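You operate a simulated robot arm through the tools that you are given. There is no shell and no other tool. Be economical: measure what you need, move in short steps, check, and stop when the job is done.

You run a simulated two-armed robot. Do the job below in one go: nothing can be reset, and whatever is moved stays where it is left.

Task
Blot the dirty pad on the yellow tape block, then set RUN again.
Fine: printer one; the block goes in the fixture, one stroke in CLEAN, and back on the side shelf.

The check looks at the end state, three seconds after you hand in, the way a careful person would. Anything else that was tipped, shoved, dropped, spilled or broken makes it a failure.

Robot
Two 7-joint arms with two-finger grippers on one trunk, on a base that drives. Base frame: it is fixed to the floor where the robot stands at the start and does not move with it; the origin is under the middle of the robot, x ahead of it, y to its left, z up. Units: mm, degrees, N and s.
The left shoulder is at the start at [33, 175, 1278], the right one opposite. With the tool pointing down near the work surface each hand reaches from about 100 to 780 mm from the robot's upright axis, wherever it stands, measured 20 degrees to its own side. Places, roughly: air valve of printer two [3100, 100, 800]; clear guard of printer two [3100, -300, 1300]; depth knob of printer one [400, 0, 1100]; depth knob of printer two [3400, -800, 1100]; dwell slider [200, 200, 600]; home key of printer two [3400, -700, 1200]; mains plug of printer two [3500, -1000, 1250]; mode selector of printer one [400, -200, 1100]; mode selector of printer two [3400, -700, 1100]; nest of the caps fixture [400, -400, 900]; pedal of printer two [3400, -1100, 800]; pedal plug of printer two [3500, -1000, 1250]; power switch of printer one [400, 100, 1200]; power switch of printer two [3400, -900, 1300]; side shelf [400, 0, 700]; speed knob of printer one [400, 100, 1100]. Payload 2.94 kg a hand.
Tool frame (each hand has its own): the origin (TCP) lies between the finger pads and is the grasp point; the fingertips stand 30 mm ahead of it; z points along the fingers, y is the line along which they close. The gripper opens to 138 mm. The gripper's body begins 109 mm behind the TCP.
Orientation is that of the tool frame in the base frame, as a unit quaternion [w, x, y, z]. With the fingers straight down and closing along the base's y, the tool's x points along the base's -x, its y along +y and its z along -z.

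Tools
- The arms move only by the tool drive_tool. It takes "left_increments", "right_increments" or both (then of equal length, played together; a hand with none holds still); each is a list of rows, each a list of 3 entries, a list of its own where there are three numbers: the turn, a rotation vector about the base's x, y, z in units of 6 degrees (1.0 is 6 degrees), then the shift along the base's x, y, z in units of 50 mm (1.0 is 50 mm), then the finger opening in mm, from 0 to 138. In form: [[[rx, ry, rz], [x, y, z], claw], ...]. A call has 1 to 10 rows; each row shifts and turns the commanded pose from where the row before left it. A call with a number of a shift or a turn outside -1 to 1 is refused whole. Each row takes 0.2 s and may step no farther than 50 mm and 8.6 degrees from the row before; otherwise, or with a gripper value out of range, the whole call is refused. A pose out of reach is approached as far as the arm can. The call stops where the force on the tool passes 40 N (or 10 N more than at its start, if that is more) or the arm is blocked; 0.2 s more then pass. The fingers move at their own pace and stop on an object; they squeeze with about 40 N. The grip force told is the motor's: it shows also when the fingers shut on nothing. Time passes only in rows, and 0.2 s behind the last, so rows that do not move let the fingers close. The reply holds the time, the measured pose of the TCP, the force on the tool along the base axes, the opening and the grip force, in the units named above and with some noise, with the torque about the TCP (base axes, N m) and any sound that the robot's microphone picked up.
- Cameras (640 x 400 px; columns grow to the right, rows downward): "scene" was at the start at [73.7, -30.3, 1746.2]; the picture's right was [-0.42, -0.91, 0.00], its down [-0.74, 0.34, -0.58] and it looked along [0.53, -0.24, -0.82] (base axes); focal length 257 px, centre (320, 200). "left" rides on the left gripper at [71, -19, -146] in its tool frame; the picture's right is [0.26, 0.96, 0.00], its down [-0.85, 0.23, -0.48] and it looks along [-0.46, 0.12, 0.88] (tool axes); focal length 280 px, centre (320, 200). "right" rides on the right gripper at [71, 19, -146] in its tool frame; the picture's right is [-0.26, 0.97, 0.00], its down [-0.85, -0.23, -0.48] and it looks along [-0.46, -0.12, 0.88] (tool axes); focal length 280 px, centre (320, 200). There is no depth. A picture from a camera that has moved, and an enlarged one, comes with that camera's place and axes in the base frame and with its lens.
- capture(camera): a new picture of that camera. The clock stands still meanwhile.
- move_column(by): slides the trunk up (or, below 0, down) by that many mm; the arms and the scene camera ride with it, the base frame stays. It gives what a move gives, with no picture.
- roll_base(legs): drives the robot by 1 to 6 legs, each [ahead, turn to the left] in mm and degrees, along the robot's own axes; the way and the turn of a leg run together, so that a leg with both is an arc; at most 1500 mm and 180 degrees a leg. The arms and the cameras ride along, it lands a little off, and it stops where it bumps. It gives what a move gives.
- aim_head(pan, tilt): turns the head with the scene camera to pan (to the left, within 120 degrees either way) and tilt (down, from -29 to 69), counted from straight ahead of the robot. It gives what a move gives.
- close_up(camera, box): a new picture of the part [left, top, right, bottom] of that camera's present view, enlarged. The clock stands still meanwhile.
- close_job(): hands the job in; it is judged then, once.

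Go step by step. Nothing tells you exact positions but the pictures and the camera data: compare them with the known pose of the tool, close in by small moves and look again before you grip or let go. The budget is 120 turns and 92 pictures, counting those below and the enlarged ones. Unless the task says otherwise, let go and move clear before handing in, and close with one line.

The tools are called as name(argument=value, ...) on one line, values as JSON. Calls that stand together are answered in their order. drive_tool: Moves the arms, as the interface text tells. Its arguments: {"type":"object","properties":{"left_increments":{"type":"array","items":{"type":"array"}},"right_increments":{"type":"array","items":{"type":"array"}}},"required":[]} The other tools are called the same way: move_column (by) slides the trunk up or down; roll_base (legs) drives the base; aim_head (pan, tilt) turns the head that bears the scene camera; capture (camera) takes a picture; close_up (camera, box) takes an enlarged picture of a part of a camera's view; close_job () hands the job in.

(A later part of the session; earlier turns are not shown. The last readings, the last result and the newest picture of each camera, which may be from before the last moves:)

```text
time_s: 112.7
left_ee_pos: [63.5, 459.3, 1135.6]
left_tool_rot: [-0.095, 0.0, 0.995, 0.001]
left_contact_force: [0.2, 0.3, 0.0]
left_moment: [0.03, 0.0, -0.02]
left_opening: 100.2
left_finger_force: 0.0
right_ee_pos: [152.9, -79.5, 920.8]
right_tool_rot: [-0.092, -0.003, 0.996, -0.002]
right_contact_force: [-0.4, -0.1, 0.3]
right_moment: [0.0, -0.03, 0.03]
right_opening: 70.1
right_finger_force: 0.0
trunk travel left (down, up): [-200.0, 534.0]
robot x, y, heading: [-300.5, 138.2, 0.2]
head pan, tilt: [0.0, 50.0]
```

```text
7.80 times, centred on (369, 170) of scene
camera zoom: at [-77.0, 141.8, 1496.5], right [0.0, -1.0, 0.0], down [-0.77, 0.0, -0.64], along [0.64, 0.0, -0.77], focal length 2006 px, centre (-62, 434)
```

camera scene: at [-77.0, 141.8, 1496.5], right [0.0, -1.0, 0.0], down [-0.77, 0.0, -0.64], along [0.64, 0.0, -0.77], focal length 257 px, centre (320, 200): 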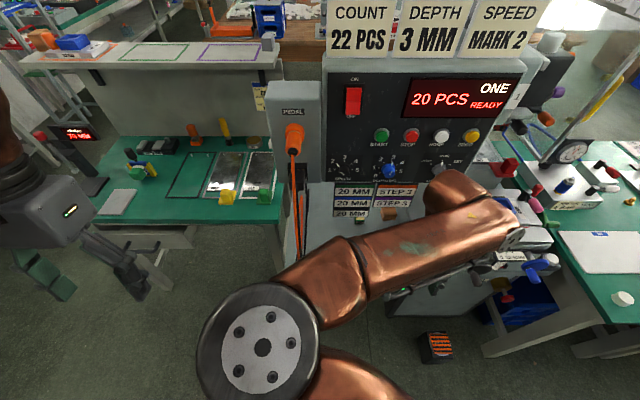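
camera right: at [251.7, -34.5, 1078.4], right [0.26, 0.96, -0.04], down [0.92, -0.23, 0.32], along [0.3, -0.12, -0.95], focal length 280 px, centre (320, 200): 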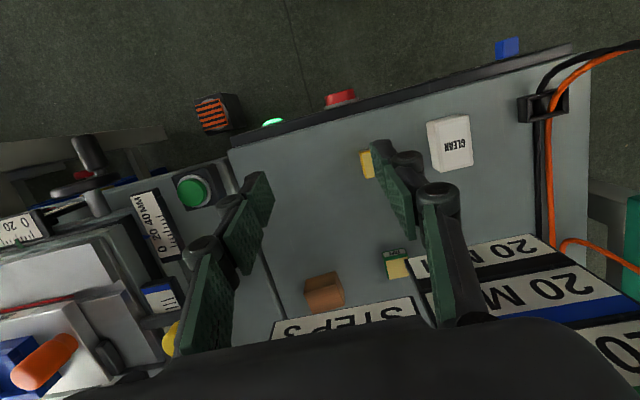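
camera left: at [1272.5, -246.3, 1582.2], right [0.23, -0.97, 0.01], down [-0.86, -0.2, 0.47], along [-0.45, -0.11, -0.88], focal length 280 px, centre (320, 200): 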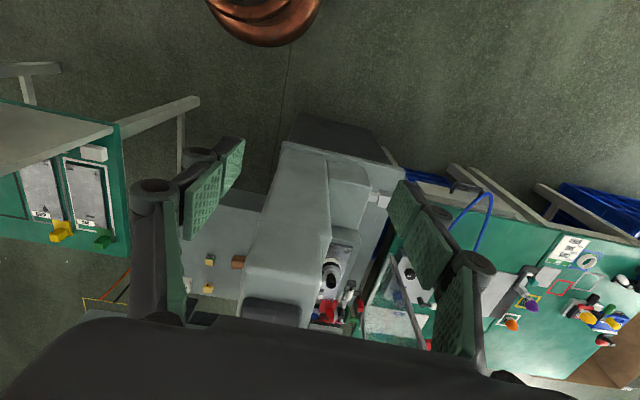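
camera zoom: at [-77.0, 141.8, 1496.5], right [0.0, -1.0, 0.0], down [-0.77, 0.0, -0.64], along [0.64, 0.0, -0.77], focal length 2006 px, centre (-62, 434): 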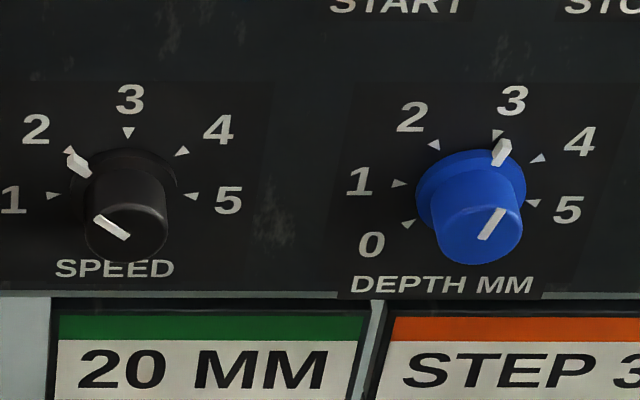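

The knobs still read depth 3, speed 2 and mode RUN, so nothing changed. I'll tilt the hand so that the fingers point forward and down and the wrist stays well clear of the panel.

drive_tool(right_increments=[[[0, -1, 0], [-0.5, 0, 0], 70], [[0, -1, 0], [-0.5, 0, 0], 70], [[0, -1, 0], [-0.3, 0, 0], 70], [[0, -1, 0], [0, 0, -0.2], 70], [[0, -1, 0], [0, 0, -0.2], 70], [[0, -1, 0], [0, 0.3, -0.2], 70], [[0, -1, 0], [0, 0.3, -0.2], 70], [[0, -1, 0], [0, 0.3, -0.2], 70], [[0, -1, 0], [0, 0.3, 0], 70]])

capture(camera="right")

```text
time_s: 114.7
left_ee_pos: [65.1, 460.4, 1133.9]
left_tool_rot: [-0.096, 0.0, 0.995, 0.0]
left_contact_force: [-0.3, 0.0, 0.0]
left_moment: [0.04, 0.0, 0.01]
left_opening: 100.2
left_finger_force: 0.1
right_ee_pos: [303.3, -81.5, 1007.4]
right_tool_rot: [0.37, -0.002, 0.929, -0.001]
right_contact_force: [-0.7, -0.1, -0.1]
right_moment: [-0.04, 0.0, 0.02]
right_opening: 70.2
right_finger_force: 0.0
right hand out of reach, approached as far as the arm can: row 2, 3, 4, 5, 6, 7, 8, 9
trunk travel left (down, up): [-200.0, 534.0]
robot x, y, heading: [-301.3, 139.1, 0.4]
head pan, tilt: [0.0, 50.0]
```

```text
57 pictures are left
camera right: at [152.3, -63.1, 1065.2], right [0.19, 0.97, 0.18], down [0.29, -0.23, 0.93], along [0.94, -0.12, -0.32], focal length 280 px, centre (320, 200)
```

right: 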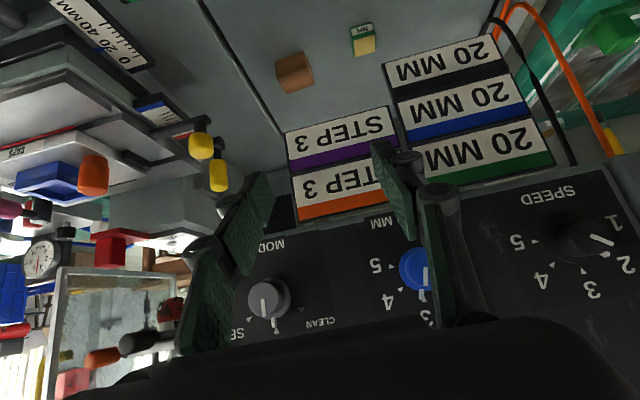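

The arm is too folded here; I back the base off by 130 mm to open up room, then continue.

roll_base(legs=[[-150, 0]])

drive_tool(right_increments=[[[0, 1, 0], [0, 0.2, -0.9], 70], [[0, 1, 0], [0, 0.2, -0.9], 70], [[0, 1, 0], [0, 0.2, -0.9], 70], [[0, 0, 0], [0, 0.2, -0.6], 70]])

capture(camera="right")

```text
time_s: 116.1
left_ee_pos: [-86.3, 458.5, 1135.2]
left_tool_rot: [-0.096, -0.001, 0.995, -0.001]
left_contact_force: [-0.2, -0.9, 0.7]
left_moment: [-0.03, -0.01, 0.02]
left_opening: 99.9
left_finger_force: 0.1
right_ee_pos: [153.5, -82.5, 1006.8]
right_tool_rot: [0.368, -0.003, 0.93, -0.001]
right_contact_force: [0.6, -0.8, 0.4]
right_moment: [-0.02, -0.02, 0.01]
right_opening: 69.9
right_finger_force: 0.0
trunk travel left (down, up): [-200.0, 534.0]
robot x, y, heading: [-452.8, 142.9, 0.3]
head pan, tilt: [0.0, 50.0]
```

```text
time_s: 117.1
left_ee_pos: [-85.5, 458.8, 1134.2]
left_tool_rot: [-0.097, -0.001, 0.995, 0.001]
left_contact_force: [0.2, -0.1, -0.7]
left_moment: [0.03, 0.02, -0.01]
left_opening: 99.9
left_finger_force: 0.0
right_ee_pos: [172.5, -79.8, 863.3]
right_tool_rot: [0.217, -0.003, 0.976, 0.0]
right_contact_force: [-0.8, -0.6, 0.4]
right_moment: [0.0, 0.01, 0.0]
right_opening: 69.6
right_finger_force: 0.0
right hand out of reach, approached as far as the arm can: row 1, 2, 3, 4
trunk travel left (down, up): [-200.0, 534.0]
robot x, y, heading: [-455.4, 138.2, 0.1]
head pan, tilt: [0.0, 50.0]
```

```text
56 pictures are left
camera right: at [47.1, -62.2, 965.4], right [0.23, 0.97, 0.11], down [0.57, -0.23, 0.79], along [0.79, -0.12, -0.6], focal length 280 px, centre (320, 200)
```

right: 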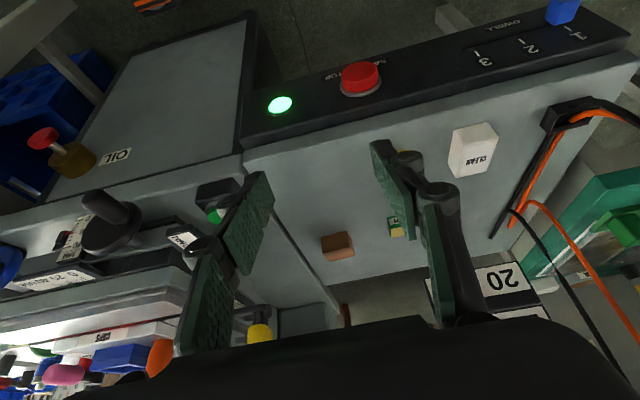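

drive_tool(right_increments=[[[0, 0, 0], [0.2, 0.9, 0], 70], [[0, 0, 0], [0.5, 0.68, 0], 70], [[0, 0, 0], [0.9, 0, -0.3], 70]])

capture(camera="right")

capture(camera="scene")

```text
time_s: 117.9
left_ee_pos: [-82.6, 459.8, 1133.6]
left_tool_rot: [-0.098, -0.001, 0.995, 0.001]
left_contact_force: [0.7, 0.2, 0.1]
left_moment: [0.0, 0.12, -0.04]
left_opening: 99.8
left_finger_force: 0.0
right_ee_pos: [280.1, -33.4, 860.2]
right_tool_rot: [0.217, -0.002, 0.976, 0.0]
right_contact_force: [0.7, 0.3, 0.5]
right_moment: [-0.01, 0.06, 0.02]
right_opening: 69.7
right_finger_force: 0.1
right hand out of reach, approached as far as the arm can: row 1, 2
trunk travel left (down, up): [-200.0, 534.0]
robot x, y, heading: [-455.1, 141.6, 0.1]
head pan, tilt: [0.0, 50.0]
```

```text
55 pictures are left
camera right: at [153.8, -13.2, 961.8], right [0.23, 0.97, 0.11], down [0.57, -0.23, 0.79], along [0.79, -0.12, -0.6], focal length 280 px, centre (320, 200)
```

right: 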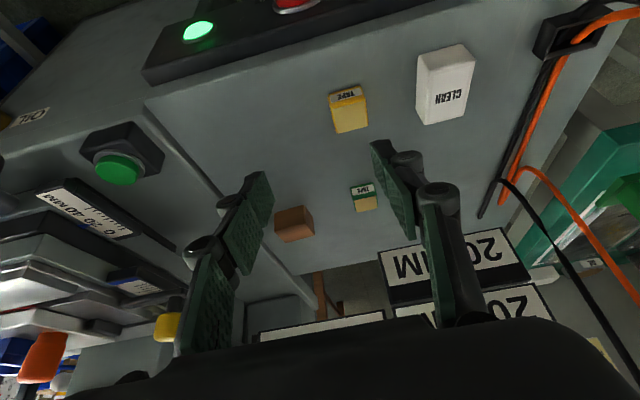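

```text
54 pictures are left
camera scene: at [-222.6, 142.1, 1495.5], right [0.0, -1.0, 0.0], down [-0.77, 0.0, -0.64], along [0.64, 0.0, -0.77], focal length 257 px, centre (320, 200)
```

scene: 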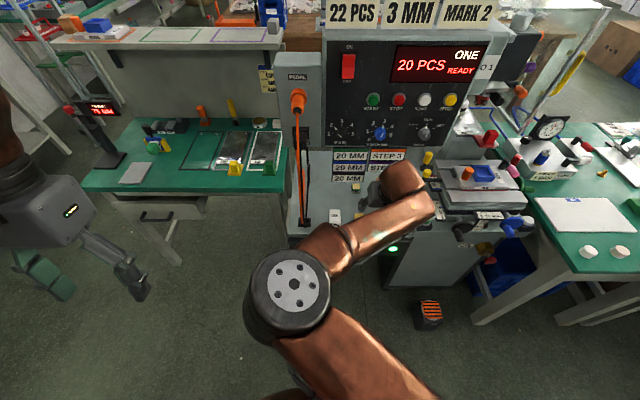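

drive_tool(right_increments=[[[0, 0, 0], [0, 0.34, 0], 60], [[0, 0, 0], [0, 0.34, 0], 60], [[0, 0, 0], [0.2, 0, -0.6], 60]])

capture(camera="right")

```text
time_s: 118.7
left_ee_pos: [-83.7, 459.0, 1132.7]
left_tool_rot: [-0.096, 0.0, 0.995, 0.0]
left_contact_force: [0.7, -0.4, 0.3]
left_moment: [0.02, 0.05, -0.02]
left_opening: 99.8
left_finger_force: 0.1
right_ee_pos: [289.5, 2.0, 831.5]
right_tool_rot: [0.217, -0.004, 0.976, 0.002]
right_contact_force: [-0.4, 0.1, 0.2]
right_moment: [-0.01, 0.01, 0.02]
right_opening: 60.1
right_finger_force: 0.0
trunk travel left (down, up): [-200.0, 534.0]
robot x, y, heading: [-456.3, 139.7, 0.3]
head pan, tilt: [0.0, 50.0]
```

```text
53 pictures are left
camera right: at [163.0, 20.8, 933.8], right [0.23, 0.97, 0.11], down [0.57, -0.23, 0.79], along [0.79, -0.12, -0.6], focal length 280 px, centre (320, 200)
```

right: 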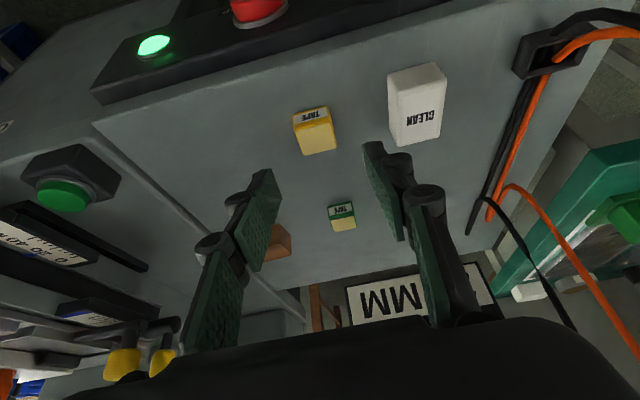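

drive_tool(right_increments=[[[0, 0, 0], [0.1, 0.01, -0.6], 60], [[0, 0, 0], [0.2, 0, -0.6], 60], [[0, 0, 0], [0.1, 0, -0.25], 60]])

capture(camera="right")

```text
time_s: 119.5
left_ee_pos: [-84.7, 459.4, 1135.7]
left_tool_rot: [-0.096, -0.001, 0.995, 0.0]
left_contact_force: [0.1, 0.5, -0.1]
left_moment: [-0.04, 0.03, 0.0]
left_opening: 100.0
left_finger_force: 0.0
right_ee_pos: [312.3, -0.4, 761.9]
right_tool_rot: [0.219, -0.003, 0.976, -0.001]
right_contact_force: [0.3, -0.4, 0.2]
right_moment: [0.0, -0.02, 0.03]
right_opening: 60.1
right_finger_force: 0.1
right hand out of reach, approached as far as the arm can: row 1
trunk travel left (down, up): [-200.0, 534.0]
robot x, y, heading: [-454.3, 142.5, 0.3]
head pan, tilt: [0.0, 50.0]
```

```text
52 pictures are left
camera right: at [185.6, 17.9, 863.7], right [0.23, 0.97, 0.11], down [0.56, -0.23, 0.79], along [0.79, -0.12, -0.6], focal length 280 px, centre (320, 200)
```

right: 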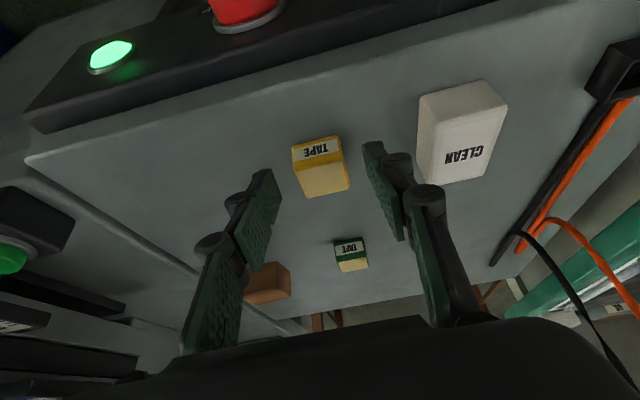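

drive_tool(right_increments=[[[0, 0, 0], [0.1, 0, -0.2], 60], [[0, 0, 0], [0, 0, 0], 30], [[0, 0, 0], [0, 0, 0], 30], [[0, 0, 0], [0, 0, 0], 30]])

capture(camera="right")

```text
time_s: 120.5
left_ee_pos: [-84.5, 459.9, 1134.3]
left_tool_rot: [-0.095, -0.001, 0.995, 0.0]
left_contact_force: [-0.9, -0.4, -0.7]
left_moment: [-0.01, 0.02, -0.01]
left_opening: 100.0
left_finger_force: 0.0
right_ee_pos: [315.1, -1.0, 752.0]
right_tool_rot: [0.219, -0.003, 0.976, 0.0]
right_contact_force: [-1.0, -0.2, 0.2]
right_moment: [0.02, -0.02, -0.02]
right_opening: 32.5
right_finger_force: 36.4
trunk travel left (down, up): [-200.0, 534.0]
robot x, y, heading: [-452.2, 143.1, 0.3]
head pan, tilt: [0.0, 50.0]
```

```text
51 pictures are left
camera right: at [190.2, 18.0, 853.9], right [0.23, 0.97, 0.11], down [0.57, -0.23, 0.79], along [0.79, -0.12, -0.6], focal length 280 px, centre (320, 200)
```

right: 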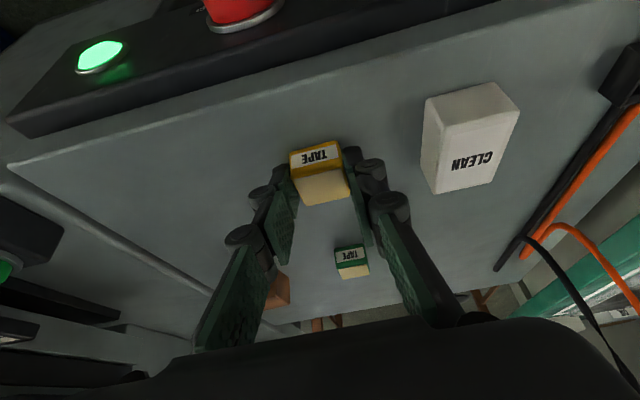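

The block is gripped (pick-up pose 315, -1, 752). I lift and draw back, then view the fixture.

drive_tool(right_increments=[[[0, 0, 0], [0, 0, 0.5], 30], [[0, 0, 0], [0, 0, 0.8], 30], [[0, 0, 0], [-0.8, 0, 0.2], 30], [[0, 0, 0], [-0.9, 0, 0.2], 30], [[0, 0, 0], [-0.9, -0.3, 0.2], 30]])

roll_base(legs=[[-150, 0], [0, -90], [330, 0], [0, 90], [100, 0]])

aim_head(pan=-10, tilt=45)

capture(camera="scene")

```text
time_s: 121.7
left_ee_pos: [-86.8, 457.9, 1134.7]
left_tool_rot: [-0.097, 0.0, 0.995, 0.001]
left_contact_force: [-0.3, 0.8, 0.0]
left_moment: [0.02, -0.02, 0.01]
left_opening: 99.8
left_finger_force: 0.1
right_ee_pos: [219.6, -48.6, 867.1]
right_tool_rot: [0.217, -0.004, 0.976, 0.002]
right_contact_force: [0.0, 0.7, -0.5]
right_moment: [0.01, -0.03, 0.02]
right_opening: 32.3
right_finger_force: 40.1
right hand out of reach, approached as far as the arm can: row 3, 4, 5
trunk travel left (down, up): [-200.0, 534.0]
robot x, y, heading: [-449.2, 145.3, 0.3]
head pan, tilt: [0.0, 50.0]
```

```text
time_s: 133.2
left_ee_pos: [-142.4, 132.3, 1135.5]
left_tool_rot: [-0.088, -0.003, 0.996, -0.003]
left_contact_force: [0.6, 0.7, 0.3]
left_moment: [-0.13, 0.11, 0.01]
left_opening: 99.9
left_finger_force: 0.1
right_ee_pos: [167.8, -374.9, 871.8]
right_tool_rot: [0.221, -0.006, 0.975, 0.001]
right_contact_force: [0.8, 0.7, -1.2]
right_moment: [-0.08, 0.12, 0.02]
right_opening: 32.6
right_finger_force: 40.1
trunk travel left (down, up): [-200.0, 534.0]
robot x, y, heading: [-498.7, -188.1, 0.2]
head pan, tilt: [0.0, 50.0]
```

```text
time_s: 133.9
left_ee_pos: [-145.2, 128.5, 1137.4]
left_tool_rot: [-0.088, -0.003, 0.996, -0.001]
left_contact_force: [-0.4, 0.2, -0.8]
left_moment: [0.0, 0.06, -0.01]
left_opening: 100.2
left_finger_force: 0.0
right_ee_pos: [165.1, -376.1, 873.8]
right_tool_rot: [0.222, -0.006, 0.975, 0.002]
right_contact_force: [-0.5, -0.2, 0.1]
right_moment: [0.0, 0.04, 0.01]
right_opening: 32.5
right_finger_force: 40.1
trunk travel left (down, up): [-200.0, 534.0]
robot x, y, heading: [-502.9, -191.3, 0.2]
head pan, tilt: [-10.0, 45.0]
```

```text
50 pictures are left
camera scene: at [-268.8, -203.8, 1503.3], right [-0.17, -0.99, 0.0], down [-0.7, 0.12, -0.71], along [0.7, -0.12, -0.71], focal length 257 px, centre (320, 200)
```

scene: 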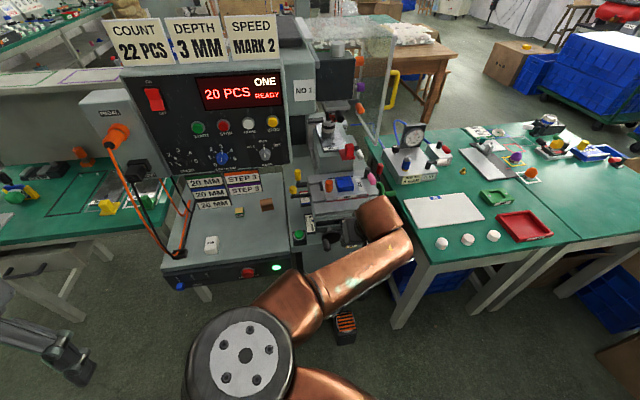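

close_up(camera="scene", box=[270, 20, 430, 250])

close_up(camera="scene", box=[280, 110, 410, 250])

```text
1.74 times, centred on (350, 135) of scene
camera zoom: at [-268.8, -203.8, 1503.3], right [-0.17, -0.99, 0.0], down [-0.7, 0.12, -0.71], along [0.7, -0.12, -0.71], focal length 447 px, centre (268, 313)
```

zoom: 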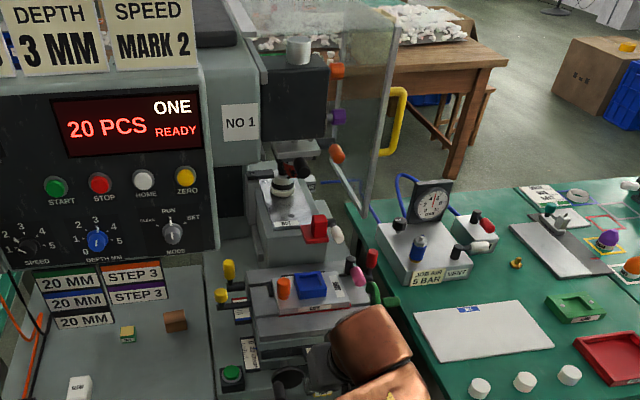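

```text
2.86 times, centred on (345, 180) of scene
camera zoom: at [-268.8, -203.8, 1503.3], right [-0.17, -0.99, 0.0], down [-0.7, 0.12, -0.71], along [0.7, -0.12, -0.71], focal length 734 px, centre (249, 257)
```

zoom: 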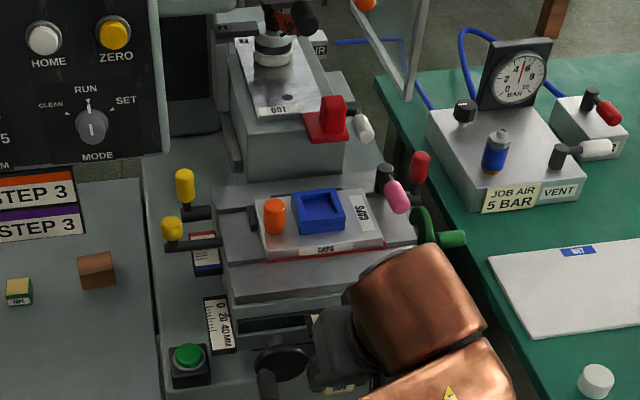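

drive_tool(right_increments=[[[0, 0, 0], [0.1, 0, 0.9], 30], [[0, 0, 0], [0.1, 0, 0.9], 30], [[0, 0, 0], [0.3, -0.2, 0.9], 30]])

roll_base(legs=[[120, 0]])

capture(camera="right")

```text
time_s: 134.7
left_ee_pos: [-144.2, 129.0, 1136.5]
left_tool_rot: [-0.089, -0.002, 0.996, -0.002]
left_contact_force: [0.4, -0.4, -0.1]
left_moment: [-0.01, -0.01, 0.0]
left_opening: 100.2
left_finger_force: 0.1
right_ee_pos: [191.2, -387.8, 1009.7]
right_tool_rot: [0.222, -0.006, 0.975, 0.003]
right_contact_force: [-0.3, 0.0, -0.4]
right_moment: [0.04, 0.04, 0.03]
right_opening: 32.4
right_finger_force: 40.0
trunk travel left (down, up): [-200.0, 534.0]
robot x, y, heading: [-499.0, -191.3, 0.2]
head pan, tilt: [-10.0, 45.0]
```

```text
time_s: 136.0
left_ee_pos: [-36.8, 131.2, 1139.6]
left_tool_rot: [-0.084, -0.004, 0.996, -0.002]
left_contact_force: [-0.5, 0.8, 0.9]
left_moment: [-0.04, -0.21, 0.02]
left_opening: 100.1
left_finger_force: 0.0
right_ee_pos: [300.4, -384.5, 1016.0]
right_tool_rot: [0.227, -0.008, 0.974, 0.001]
right_contact_force: [-1.5, 0.3, -0.4]
right_moment: [-0.03, -0.08, -0.04]
right_opening: 32.2
right_finger_force: 39.7
trunk travel left (down, up): [-200.0, 534.0]
robot x, y, heading: [-384.0, -190.1, 0.2]
head pan, tilt: [-10.0, 45.0]
```

```text
47 pictures are left
camera right: at [172.6, -366.4, 1116.6], right [0.22, 0.97, 0.12], down [0.55, -0.22, 0.8], along [0.8, -0.11, -0.58], focal length 280 px, centre (320, 200)
```

right: 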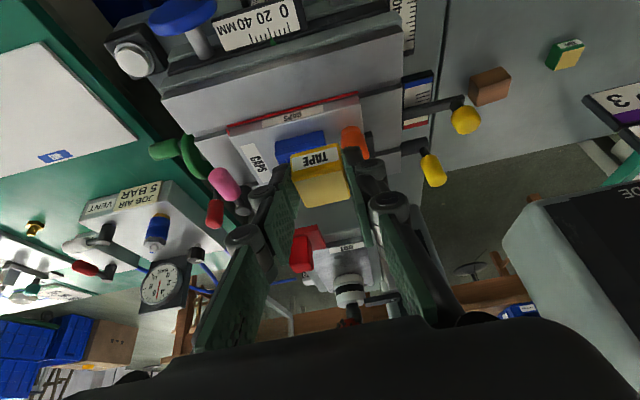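

drive_tool(right_increments=[[[0, 0, 0], [0, -0.5, 0.8], 30], [[0, 0, 0], [0, -0.9, 0.4], 30], [[0, 1, 0], [0, -0.3, 0], 30], [[0, 1, 0], [0, 0, 0], 30]])

capture(camera="right")

```text
time_s: 137.0
left_ee_pos: [-33.1, 130.9, 1138.1]
left_tool_rot: [-0.087, -0.004, 0.996, -0.001]
left_contact_force: [-0.4, 0.2, -0.1]
left_moment: [0.06, 0.01, 0.01]
left_opening: 100.0
left_finger_force: 0.1
right_ee_pos: [305.6, -470.0, 1072.6]
right_tool_rot: [0.121, -0.008, 0.993, 0.003]
right_contact_force: [0.1, -1.5, -0.8]
right_moment: [-0.02, 0.02, -0.01]
right_opening: 32.3
right_finger_force: 39.8
trunk travel left (down, up): [-200.0, 534.0]
robot x, y, heading: [-378.7, -189.4, 0.7]
head pan, tilt: [-10.0, 45.0]
```

```text
46 pictures are left
camera right: at [202.0, -452.2, 1197.5], right [0.24, 0.97, 0.07], down [0.71, -0.22, 0.67], along [0.66, -0.11, -0.74], focal length 280 px, centre (320, 200)
```

right: 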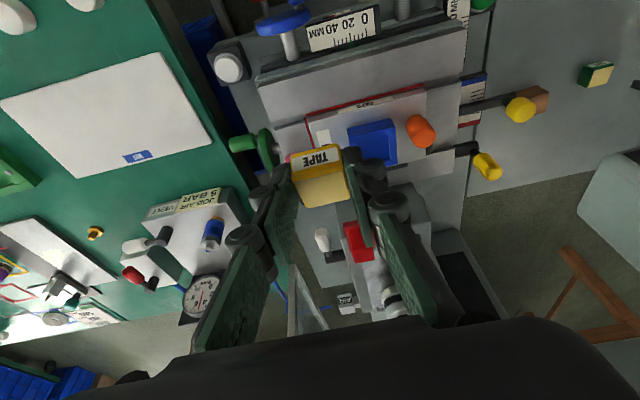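

close_up(camera="right", box=[290, 80, 450, 200])

```text
3.33 times, centred on (370, 140) of right
camera zoom: at [202.0, -452.2, 1197.5], right [0.24, 0.97, 0.07], down [0.71, -0.22, 0.67], along [0.66, -0.11, -0.74], focal length 935 px, centre (153, 400)
```

zoom: 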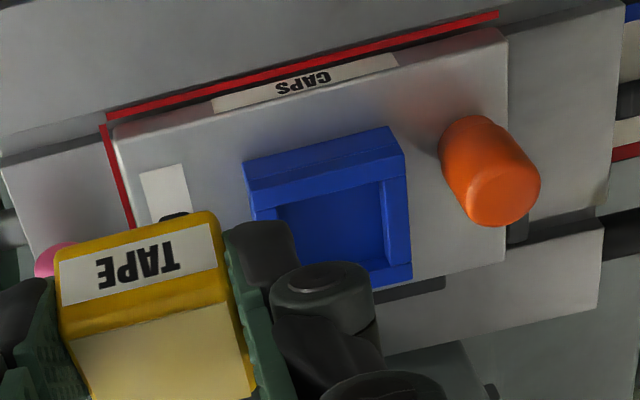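

Nest recess triangulates to about (422, -411, 873), inner width roughly 43 mm. I restore the tilt and bring the block above it.

drive_tool(right_increments=[[[0, -1, 0], [0.2, 0.3, 0], 30], [[0, -1, 0], [0.4, 0.3, 0], 30], [[0, 0, 0], [0.6, 0.3, -0.6], 30], [[0, 0, 0], [0.4, 0.28, -0.7], 30], [[0, 0, 0], [0.2, 0, -0.6], 30]])

capture(camera="right")

close_up(camera="scene", box=[270, 130, 430, 260])

```text
time_s: 138.2
left_ee_pos: [-31.4, 130.7, 1136.9]
left_tool_rot: [-0.086, -0.004, 0.996, -0.001]
left_contact_force: [0.4, 0.6, 0.1]
left_moment: [0.06, 0.05, 0.02]
left_opening: 100.2
left_finger_force: 0.0
right_ee_pos: [396.2, -411.9, 977.1]
right_tool_rot: [0.224, -0.006, 0.975, 0.002]
right_contact_force: [0.6, -0.5, 0.0]
right_moment: [0.05, 0.04, 0.01]
right_opening: 32.5
right_finger_force: 39.8
trunk travel left (down, up): [-200.0, 534.0]
robot x, y, heading: [-380.1, -190.3, 0.5]
head pan, tilt: [-10.0, 45.0]
```

```text
44 pictures are left
camera right: at [268.5, -393.4, 1077.2], right [0.22, 0.97, 0.12], down [0.56, -0.22, 0.8], along [0.8, -0.11, -0.59], focal length 280 px, centre (320, 200)
```

right: 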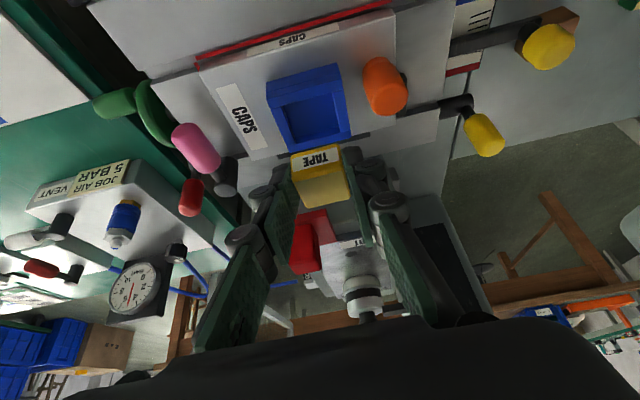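

```text
3.08 times, centred on (350, 195) of scene
camera zoom: at [-148.1, -202.7, 1502.9], right [-0.17, -0.99, 0.0], down [-0.7, 0.12, -0.71], along [0.7, -0.12, -0.71], focal length 791 px, centre (228, 215)
```

zoom: 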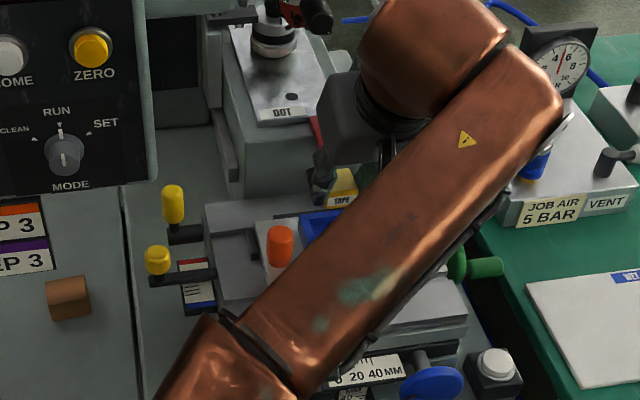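

drive_tool(right_increments=[[[0, 0, 0], [0.1, 0, -0.6], 30], [[0, 0, 0], [0.1, 0, -0.5], 30]])

close_up(camera="right", box=[220, 60, 440, 220])

```text
time_s: 138.8
left_ee_pos: [-33.1, 131.7, 1138.6]
left_tool_rot: [-0.086, -0.003, 0.996, -0.002]
left_contact_force: [-0.3, -0.3, 0.4]
left_moment: [0.02, -0.01, 0.01]
left_opening: 100.0
left_finger_force: 0.0
right_ee_pos: [405.7, -410.7, 925.2]
right_tool_rot: [0.228, -0.007, 0.974, 0.001]
right_contact_force: [-1.8, 0.4, 7.2]
right_moment: [0.03, -0.19, -0.04]
right_opening: 32.5
right_finger_force: 40.1
trunk travel left (down, up): [-200.0, 534.0]
robot x, y, heading: [-380.4, -187.9, 0.5]
head pan, tilt: [-10.0, 45.0]
```

```text
2.50 times, centred on (330, 140) of right
camera zoom: at [277.2, -393.4, 1025.4], right [0.22, 0.97, 0.12], down [0.55, -0.22, 0.8], along [0.8, -0.11, -0.58], focal length 701 px, centre (295, 350)
```

zoom: 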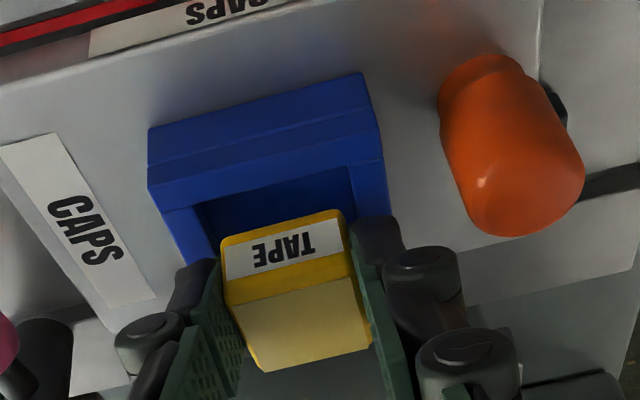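

The block's rear edge touched the nest's back rim. I raise slightly, shift 10 mm back and 2.5 mm left, then lower gently.

drive_tool(right_increments=[[[0, 0, 0], [0, 0, 0.16], 30], [[0, 0, 0], [-0.2, 0.05, 0], 30], [[0, 0, 0], [0, 0, -0.1], 30], [[0, 0, 0], [0, 0, -0.1], 30]])

close_up(camera="right", box=[220, 60, 440, 220])

```text
time_s: 139.8
left_ee_pos: [-31.6, 131.8, 1137.1]
left_tool_rot: [-0.087, -0.003, 0.996, -0.002]
left_contact_force: [-0.1, -0.5, -0.8]
left_moment: [-0.02, -0.02, -0.04]
left_opening: 100.2
left_finger_force: 0.1
right_ee_pos: [394.5, -408.2, 922.1]
right_tool_rot: [0.226, -0.007, 0.974, 0.002]
right_contact_force: [-1.1, 0.4, 1.1]
right_moment: [0.02, 0.0, -0.03]
right_opening: 32.4
right_finger_force: 39.9
trunk travel left (down, up): [-200.0, 534.0]
robot x, y, heading: [-382.2, -188.5, 0.2]
head pan, tilt: [-10.0, 45.0]
```

```text
2.50 times, centred on (330, 140) of right
camera zoom: at [267.6, -390.8, 1022.0], right [0.22, 0.97, 0.12], down [0.56, -0.22, 0.8], along [0.8, -0.11, -0.59], focal length 701 px, centre (295, 350)
```

zoom: 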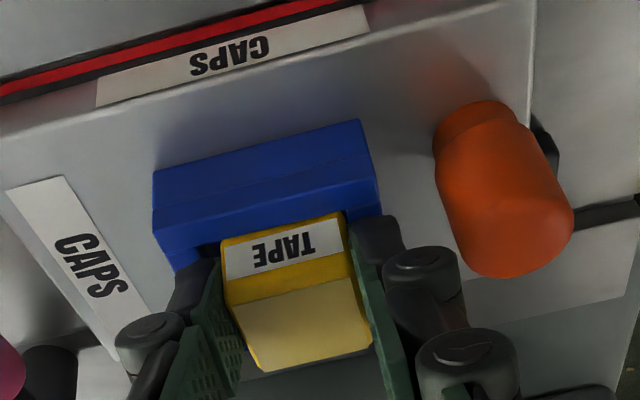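

drive_tool(right_increments=[[[0, 0, 0], [0, 0, -0.08], 30], [[0, 0, 0], [0, 0, -0.08], 30]])

close_up(camera="right", box=[220, 60, 440, 220])

```text
time_s: 140.4
left_ee_pos: [-34.4, 132.8, 1138.8]
left_tool_rot: [-0.084, -0.003, 0.996, -0.002]
left_contact_force: [0.5, 1.2, 0.5]
left_moment: [-0.07, 0.0, 0.01]
left_opening: 100.0
left_finger_force: 0.1
right_ee_pos: [395.0, -407.1, 921.4]
right_tool_rot: [0.232, -0.007, 0.973, 0.0]
right_contact_force: [0.3, -1.9, 30.1]
right_moment: [0.3, -0.09, 0.02]
right_opening: 32.8
right_finger_force: 40.0
trunk travel left (down, up): [-200.0, 534.0]
robot x, y, heading: [-381.9, -188.2, 0.5]
head pan, tilt: [-10.0, 45.0]
```

```text
2.50 times, centred on (330, 140) of right
camera zoom: at [265.9, -390.4, 1019.8], right [0.22, 0.97, 0.12], down [0.55, -0.22, 0.81], along [0.81, -0.11, -0.58], focal length 701 px, centre (295, 350)
```

zoom: 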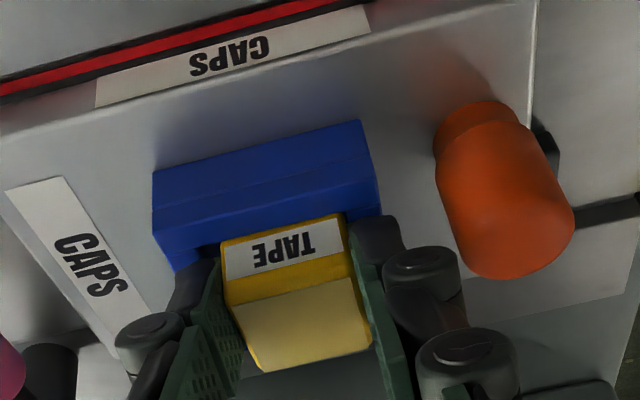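

The fingertips now rest on the rim with the block's bottom a few mm inside the recess. I ease up slightly and release.

drive_tool(right_increments=[[[0, 0, 0], [0, 0, 0.08], 30], [[0, 0, 0], [0, 0, 0], 46], [[0, 0, 0], [0, 0, 0], 46]])

close_up(camera="right", box=[220, 60, 440, 220])

```text
time_s: 141.2
left_ee_pos: [-32.0, 131.5, 1137.5]
left_tool_rot: [-0.087, -0.004, 0.996, -0.002]
left_contact_force: [-0.7, -0.5, -0.2]
left_moment: [0.02, 0.03, 0.03]
left_opening: 100.2
left_finger_force: 0.0
right_ee_pos: [395.1, -407.6, 920.1]
right_tool_rot: [0.227, -0.008, 0.974, 0.001]
right_contact_force: [7.4, -0.3, 26.3]
right_moment: [-0.16, -0.27, 0.06]
right_opening: 47.0
right_finger_force: 4.2
trunk travel left (down, up): [-200.0, 534.0]
robot x, y, heading: [-379.6, -193.6, 0.5]
head pan, tilt: [-10.0, 45.0]
```

```text
2.50 times, centred on (330, 140) of right
camera zoom: at [266.7, -389.1, 1019.8], right [0.22, 0.97, 0.12], down [0.55, -0.22, 0.8], along [0.8, -0.11, -0.59], focal length 701 px, centre (295, 350)
```

zoom: 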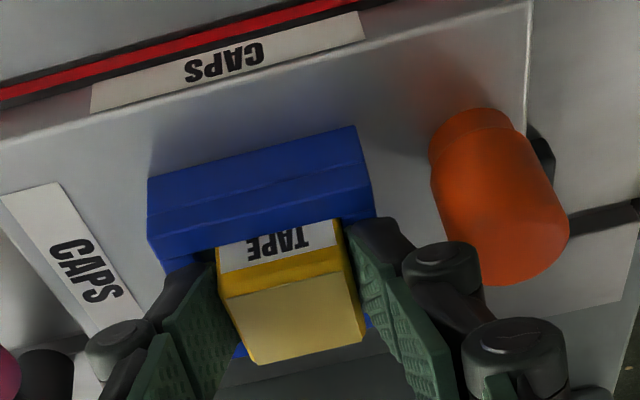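

The block dropped into the nest. I raise clear and check.

drive_tool(right_increments=[[[0, 0, 0], [0, 0, 0.3], 50], [[0, 0, 0], [0, 0, 0.6], 50], [[0, 0, 0], [-0.2, 0, 0.8], 50], [[0, 0, 0], [-0.5, 0, 0.8], 50]])

close_up(camera="right", box=[220, 20, 440, 180])

```text
time_s: 142.2
left_ee_pos: [-32.5, 130.4, 1139.1]
left_tool_rot: [-0.086, -0.003, 0.996, -0.002]
left_contact_force: [-1.0, -0.6, -0.3]
left_moment: [0.03, -0.04, 0.02]
left_opening: 100.2
left_finger_force: 0.0
right_ee_pos: [360.2, -408.3, 1043.6]
right_tool_rot: [0.224, -0.007, 0.975, 0.001]
right_contact_force: [-0.1, 0.5, -0.3]
right_moment: [-0.02, -0.01, -0.01]
right_opening: 50.2
right_finger_force: 0.2
trunk travel left (down, up): [-200.0, 534.0]
robot x, y, heading: [-380.0, -191.1, 0.4]
head pan, tilt: [-10.0, 45.0]
```

```text
2.50 times, centred on (330, 100) of right
camera zoom: at [231.7, -390.7, 1144.1], right [0.22, 0.97, 0.12], down [0.56, -0.22, 0.8], along [0.8, -0.11, -0.59], focal length 701 px, centre (295, 450)
```

zoom: 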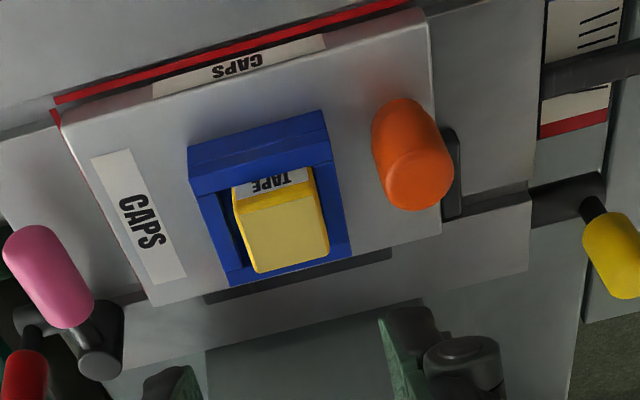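

The block sits properly in the nest. Next I turn the right hand to point forward and bring it in front of the mode selector, estimated at (383, -150, 1055).

drive_tool(right_increments=[[[0, -1, 0], [-0.4, 0.2, 0.1], 50], [[0, -1, 0], [-0.4, 0.2, 0], 50], [[0, -1, 0], [-0.2, 0.3, 0], 50], [[0, -1, 0], [-0.1, 0.3, 0], 50], [[0, -1, 0], [0, 0.4, 0], 50], [[0, -1, 0], [0, 0.4, 0], 50], [[0, -1, 0], [0, 0.4, 0], 50], [[0, -1, 0], [0, 0.4, 0], 50], [[0, -1, 0], [0, 0.4, 0], 50], [[0, -1, 0], [0, 0.4, 0], 50]])

capture(camera="right")

capture(camera="scene")

```text
time_s: 144.4
left_ee_pos: [-31.6, 131.4, 1137.1]
left_tool_rot: [-0.087, -0.004, 0.996, -0.002]
left_contact_force: [-0.8, -0.5, 0.0]
left_moment: [0.02, 0.0, 0.04]
left_opening: 100.1
left_finger_force: 0.0
right_ee_pos: [321.3, -256.9, 1064.5]
right_tool_rot: [0.696, -0.01, 0.717, -0.023]
right_contact_force: [0.2, -0.4, -0.1]
right_moment: [-0.01, -0.01, 0.01]
right_opening: 50.0
right_finger_force: 0.1
right hand out of reach, approached as far as the arm can: row 3
trunk travel left (down, up): [-200.0, 534.0]
robot x, y, heading: [-379.1, -189.4, 0.1]
head pan, tilt: [-10.0, 45.0]
```

```text
37 pictures are left
camera right: at [173.5, -237.7, 998.3], right [0.03, 0.98, 0.22], down [-0.45, -0.18, 0.87], along [0.89, -0.12, 0.44], focal length 280 px, centre (320, 200)
```

right: 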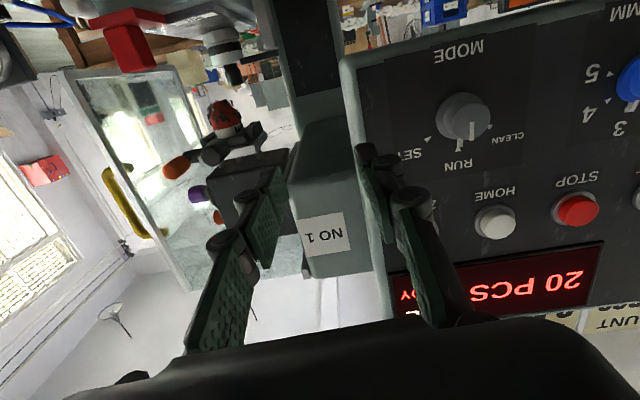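

```text
36 pictures are left
camera scene: at [-148.8, -202.2, 1503.0], right [-0.17, -0.99, 0.0], down [-0.7, 0.12, -0.71], along [0.7, -0.12, -0.71], focal length 257 px, centre (320, 200)
```

scene: 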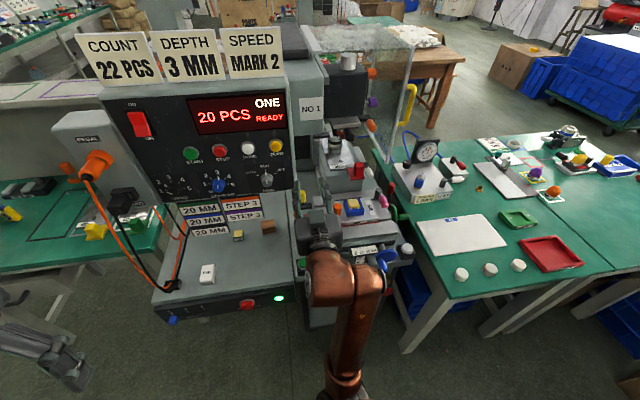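

drive_tool(right_increments=[[[0, 0, 0], [0, 0.8, -0.05], 62], [[0, 0, 0], [0, 0.8, -0.05], 62], [[0, 0, 0], [0, 0.66, 0], 62], [[0, 0, 0], [0.2, 0, 0], 62]])

capture(camera="right")

```text
time_s: 145.4
left_ee_pos: [-30.4, 131.7, 1138.1]
left_tool_rot: [-0.087, -0.005, 0.996, -0.003]
left_contact_force: [-0.2, -0.9, 0.8]
left_moment: [-0.03, 0.03, -0.03]
left_opening: 100.2
left_finger_force: 0.2
right_ee_pos: [339.4, -211.8, 1052.1]
right_tool_rot: [0.684, -0.017, 0.729, -0.025]
right_contact_force: [0.5, -0.9, -0.1]
right_moment: [0.01, 0.0, 0.03]
right_opening: 61.9
right_finger_force: 0.0
right hand out of reach, approached as far as the arm can: row 2, 3, 4
trunk travel left (down, up): [-200.0, 534.0]
robot x, y, heading: [-382.1, -187.8, 0.6]
head pan, tilt: [-10.0, 45.0]
```

```text
35 pictures are left
camera right: at [189.6, -195.0, 989.0], right [0.03, 0.98, 0.2], down [-0.43, -0.17, 0.89], along [0.9, -0.11, 0.41], focal length 280 px, centre (320, 200)
```

right: 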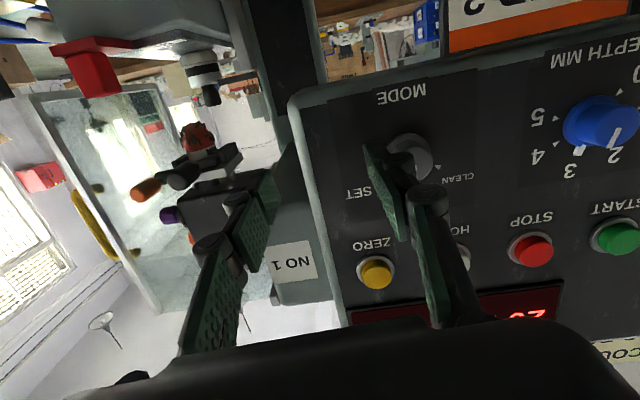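

The arm is at its inner limit; I pull the hand away and shift the base about 150 mm to the left.

drive_tool(right_increments=[[[0, 0, 0], [-0.8, 0, 0], 62]])

roll_base(legs=[[-170, 0], [0, 90], [170, 0], [0, -90], [110, 0]])

```text
time_s: 145.8
left_ee_pos: [-31.9, 131.0, 1137.6]
left_tool_rot: [-0.086, -0.004, 0.996, -0.001]
left_contact_force: [0.0, -0.4, -0.1]
left_moment: [0.02, 0.0, 0.0]
left_opening: 100.4
left_finger_force: 0.1
right_ee_pos: [298.6, -216.9, 1069.2]
right_tool_rot: [0.696, -0.014, 0.718, -0.025]
right_contact_force: [-0.6, 0.1, -0.2]
right_moment: [0.0, 0.03, 0.02]
right_opening: 61.9
right_finger_force: 0.0
trunk travel left (down, up): [-200.0, 534.0]
robot x, y, heading: [-377.1, -187.8, 0.4]
head pan, tilt: [-10.0, 45.0]
```

```text
time_s: 156.8
left_ee_pos: [-72.8, 275.1, 1134.9]
left_tool_rot: [-0.083, 0.022, 0.996, -0.003]
left_contact_force: [1.0, 0.4, -0.1]
left_moment: [0.04, 0.03, 0.0]
left_opening: 100.3
left_finger_force: 0.1
right_ee_pos: [237.7, -84.4, 1058.5]
right_tool_rot: [0.689, 0.0, 0.723, -0.05]
right_contact_force: [-0.7, 0.1, -0.1]
right_moment: [0.02, -0.01, -0.01]
right_opening: 62.1
right_finger_force: 0.2
trunk travel left (down, up): [-200.0, 534.0]
robot x, y, heading: [-438.8, -21.5, -2.6]
head pan, tilt: [-10.0, 45.0]
```

roll_base(legs=[[0, 2.6]])

drive_tool(right_increments=[[[0, 0, 0], [0, -0.9, 0], 62], [[0, 0, 0], [0.5, -0.7, 0], 62], [[0, 0, 0], [0.8, -0.2, 0], 62]])

capture(camera="right")

```text
time_s: 157.6
left_ee_pos: [-86.4, 292.5, 1134.6]
left_tool_rot: [-0.083, -0.001, 0.997, -0.005]
left_contact_force: [0.3, 1.0, -0.3]
left_moment: [-0.05, -0.01, 0.03]
left_opening: 100.3
left_finger_force: 0.1
right_ee_pos: [240.2, -54.3, 1056.9]
right_tool_rot: [0.69, -0.018, 0.723, -0.038]
right_contact_force: [-0.8, 0.6, -0.3]
right_moment: [0.0, 0.0, -0.03]
right_opening: 62.2
right_finger_force: 0.0
trunk travel left (down, up): [-200.0, 534.0]
robot x, y, heading: [-440.9, -25.7, 0.2]
head pan, tilt: [-10.0, 45.0]
```

```text
time_s: 158.4
left_ee_pos: [-85.9, 291.9, 1134.4]
left_tool_rot: [-0.083, -0.001, 0.997, -0.006]
left_contact_force: [0.6, -0.2, -0.2]
left_moment: [0.03, 0.02, -0.02]
left_opening: 99.9
left_finger_force: 0.1
right_ee_pos: [307.7, -150.5, 1060.4]
right_tool_rot: [0.69, -0.016, 0.721, -0.051]
right_contact_force: [0.3, -1.5, -0.5]
right_moment: [0.0, -0.04, 0.03]
right_opening: 61.8
right_finger_force: 0.1
trunk travel left (down, up): [-200.0, 534.0]
robot x, y, heading: [-436.3, -21.5, -0.1]
head pan, tilt: [-10.0, 45.0]
```

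```text
34 pictures are left
camera right: at [160.4, -129.5, 993.6], right [0.06, 0.98, 0.17], down [-0.45, -0.12, 0.89], along [0.89, -0.13, 0.43], focal length 280 px, centre (320, 200)
```

right: 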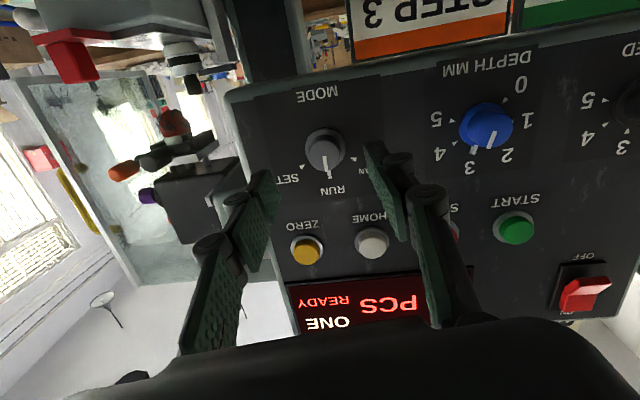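

The hand's axis is nearly on the knob. I advance to straddle it and close gently.

drive_tool(right_increments=[[[0, 0, 0], [0.5, 0.12, 0], 62], [[0, 0, 0], [0.45, 0, 0], 62]])

capture(camera="right")

```text
time_s: 159.0
left_ee_pos: [-85.6, 290.1, 1134.8]
left_tool_rot: [-0.083, -0.001, 0.997, -0.003]
left_contact_force: [0.4, 0.4, 0.2]
left_moment: [0.04, 0.02, 0.0]
left_opening: 100.2
left_finger_force: 0.1
right_ee_pos: [332.2, -142.1, 1059.4]
right_tool_rot: [0.691, -0.012, 0.722, -0.044]
right_contact_force: [-0.3, 0.2, 0.2]
right_moment: [-0.01, 0.0, 0.01]
right_opening: 62.2
right_finger_force: 0.1
right hand out of reach, approached as far as the arm can: row 2
trunk travel left (down, up): [-200.0, 534.0]
robot x, y, heading: [-437.8, -22.3, 0.3]
head pan, tilt: [-10.0, 45.0]
```

```text
33 pictures are left
camera right: at [184.4, -121.8, 994.1], right [0.05, 0.98, 0.18], down [-0.45, -0.14, 0.88], along [0.89, -0.13, 0.43], focal length 280 px, centre (320, 200)
```

right: 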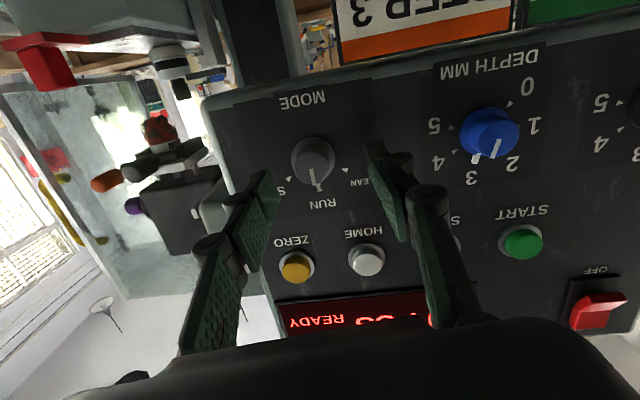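

drive_tool(right_increments=[[[0, 0, 0], [-0.8, -0.05, 0], 62]])

roll_base(legs=[[60, 0]])

capture(camera="right")

```text
time_s: 159.4
left_ee_pos: [-86.0, 289.9, 1134.4]
left_tool_rot: [-0.083, -0.001, 0.997, -0.004]
left_contact_force: [0.3, 0.1, 0.3]
left_moment: [0.01, 0.0, -0.01]
left_opening: 100.3
left_finger_force: 0.1
right_ee_pos: [291.7, -147.3, 1071.8]
right_tool_rot: [0.698, -0.016, 0.714, -0.046]
right_contact_force: [-0.5, 0.1, -0.4]
right_moment: [0.03, -0.01, 0.04]
right_opening: 62.0
right_finger_force: 0.0
trunk travel left (down, up): [-200.0, 534.0]
robot x, y, heading: [-437.3, -25.2, -0.0]
head pan, tilt: [-10.0, 45.0]
```

```text
time_s: 160.3
left_ee_pos: [-34.1, 291.3, 1138.8]
left_tool_rot: [-0.078, 0.0, 0.997, -0.004]
left_contact_force: [-1.0, 0.9, 0.9]
left_moment: [0.0, -0.16, 0.03]
left_opening: 100.0
left_finger_force: 0.1
right_ee_pos: [344.3, -146.9, 1076.9]
right_tool_rot: [0.701, -0.018, 0.711, -0.05]
right_contact_force: [-0.3, 0.4, 1.2]
right_moment: [-0.02, 0.17, -0.1]
right_opening: 62.3
right_finger_force: 0.1
trunk travel left (down, up): [-200.0, 534.0]
robot x, y, heading: [-377.6, -23.4, 0.3]
head pan, tilt: [-10.0, 45.0]
```

```text
32 pictures are left
camera right: at [198.7, -126.6, 1006.3], right [0.05, 0.98, 0.17], down [-0.47, -0.13, 0.87], along [0.88, -0.12, 0.46], focal length 280 px, centre (320, 200)
```

right: 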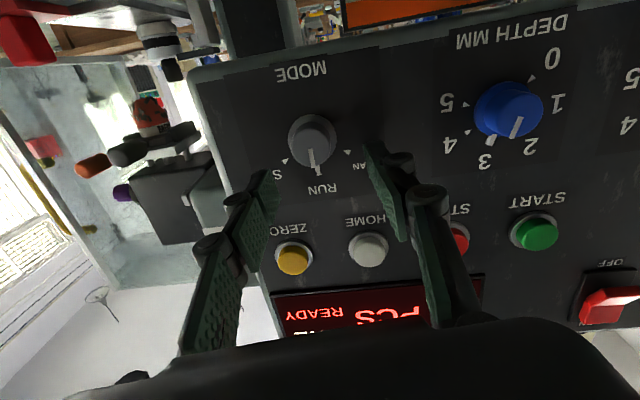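

close_up(camera="right", box=[250, 90, 390, 210])

```text
3.33 times, centred on (320, 150) of right
camera zoom: at [198.7, -126.6, 1006.3], right [0.05, 0.98, 0.17], down [-0.47, -0.13, 0.87], along [0.88, -0.12, 0.46], focal length 935 px, centre (320, 367)
```

zoom: 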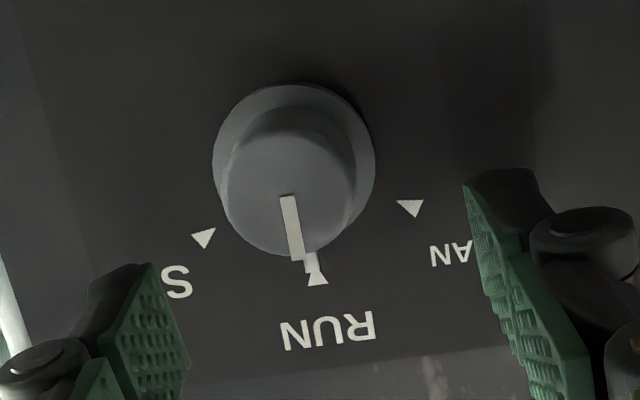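

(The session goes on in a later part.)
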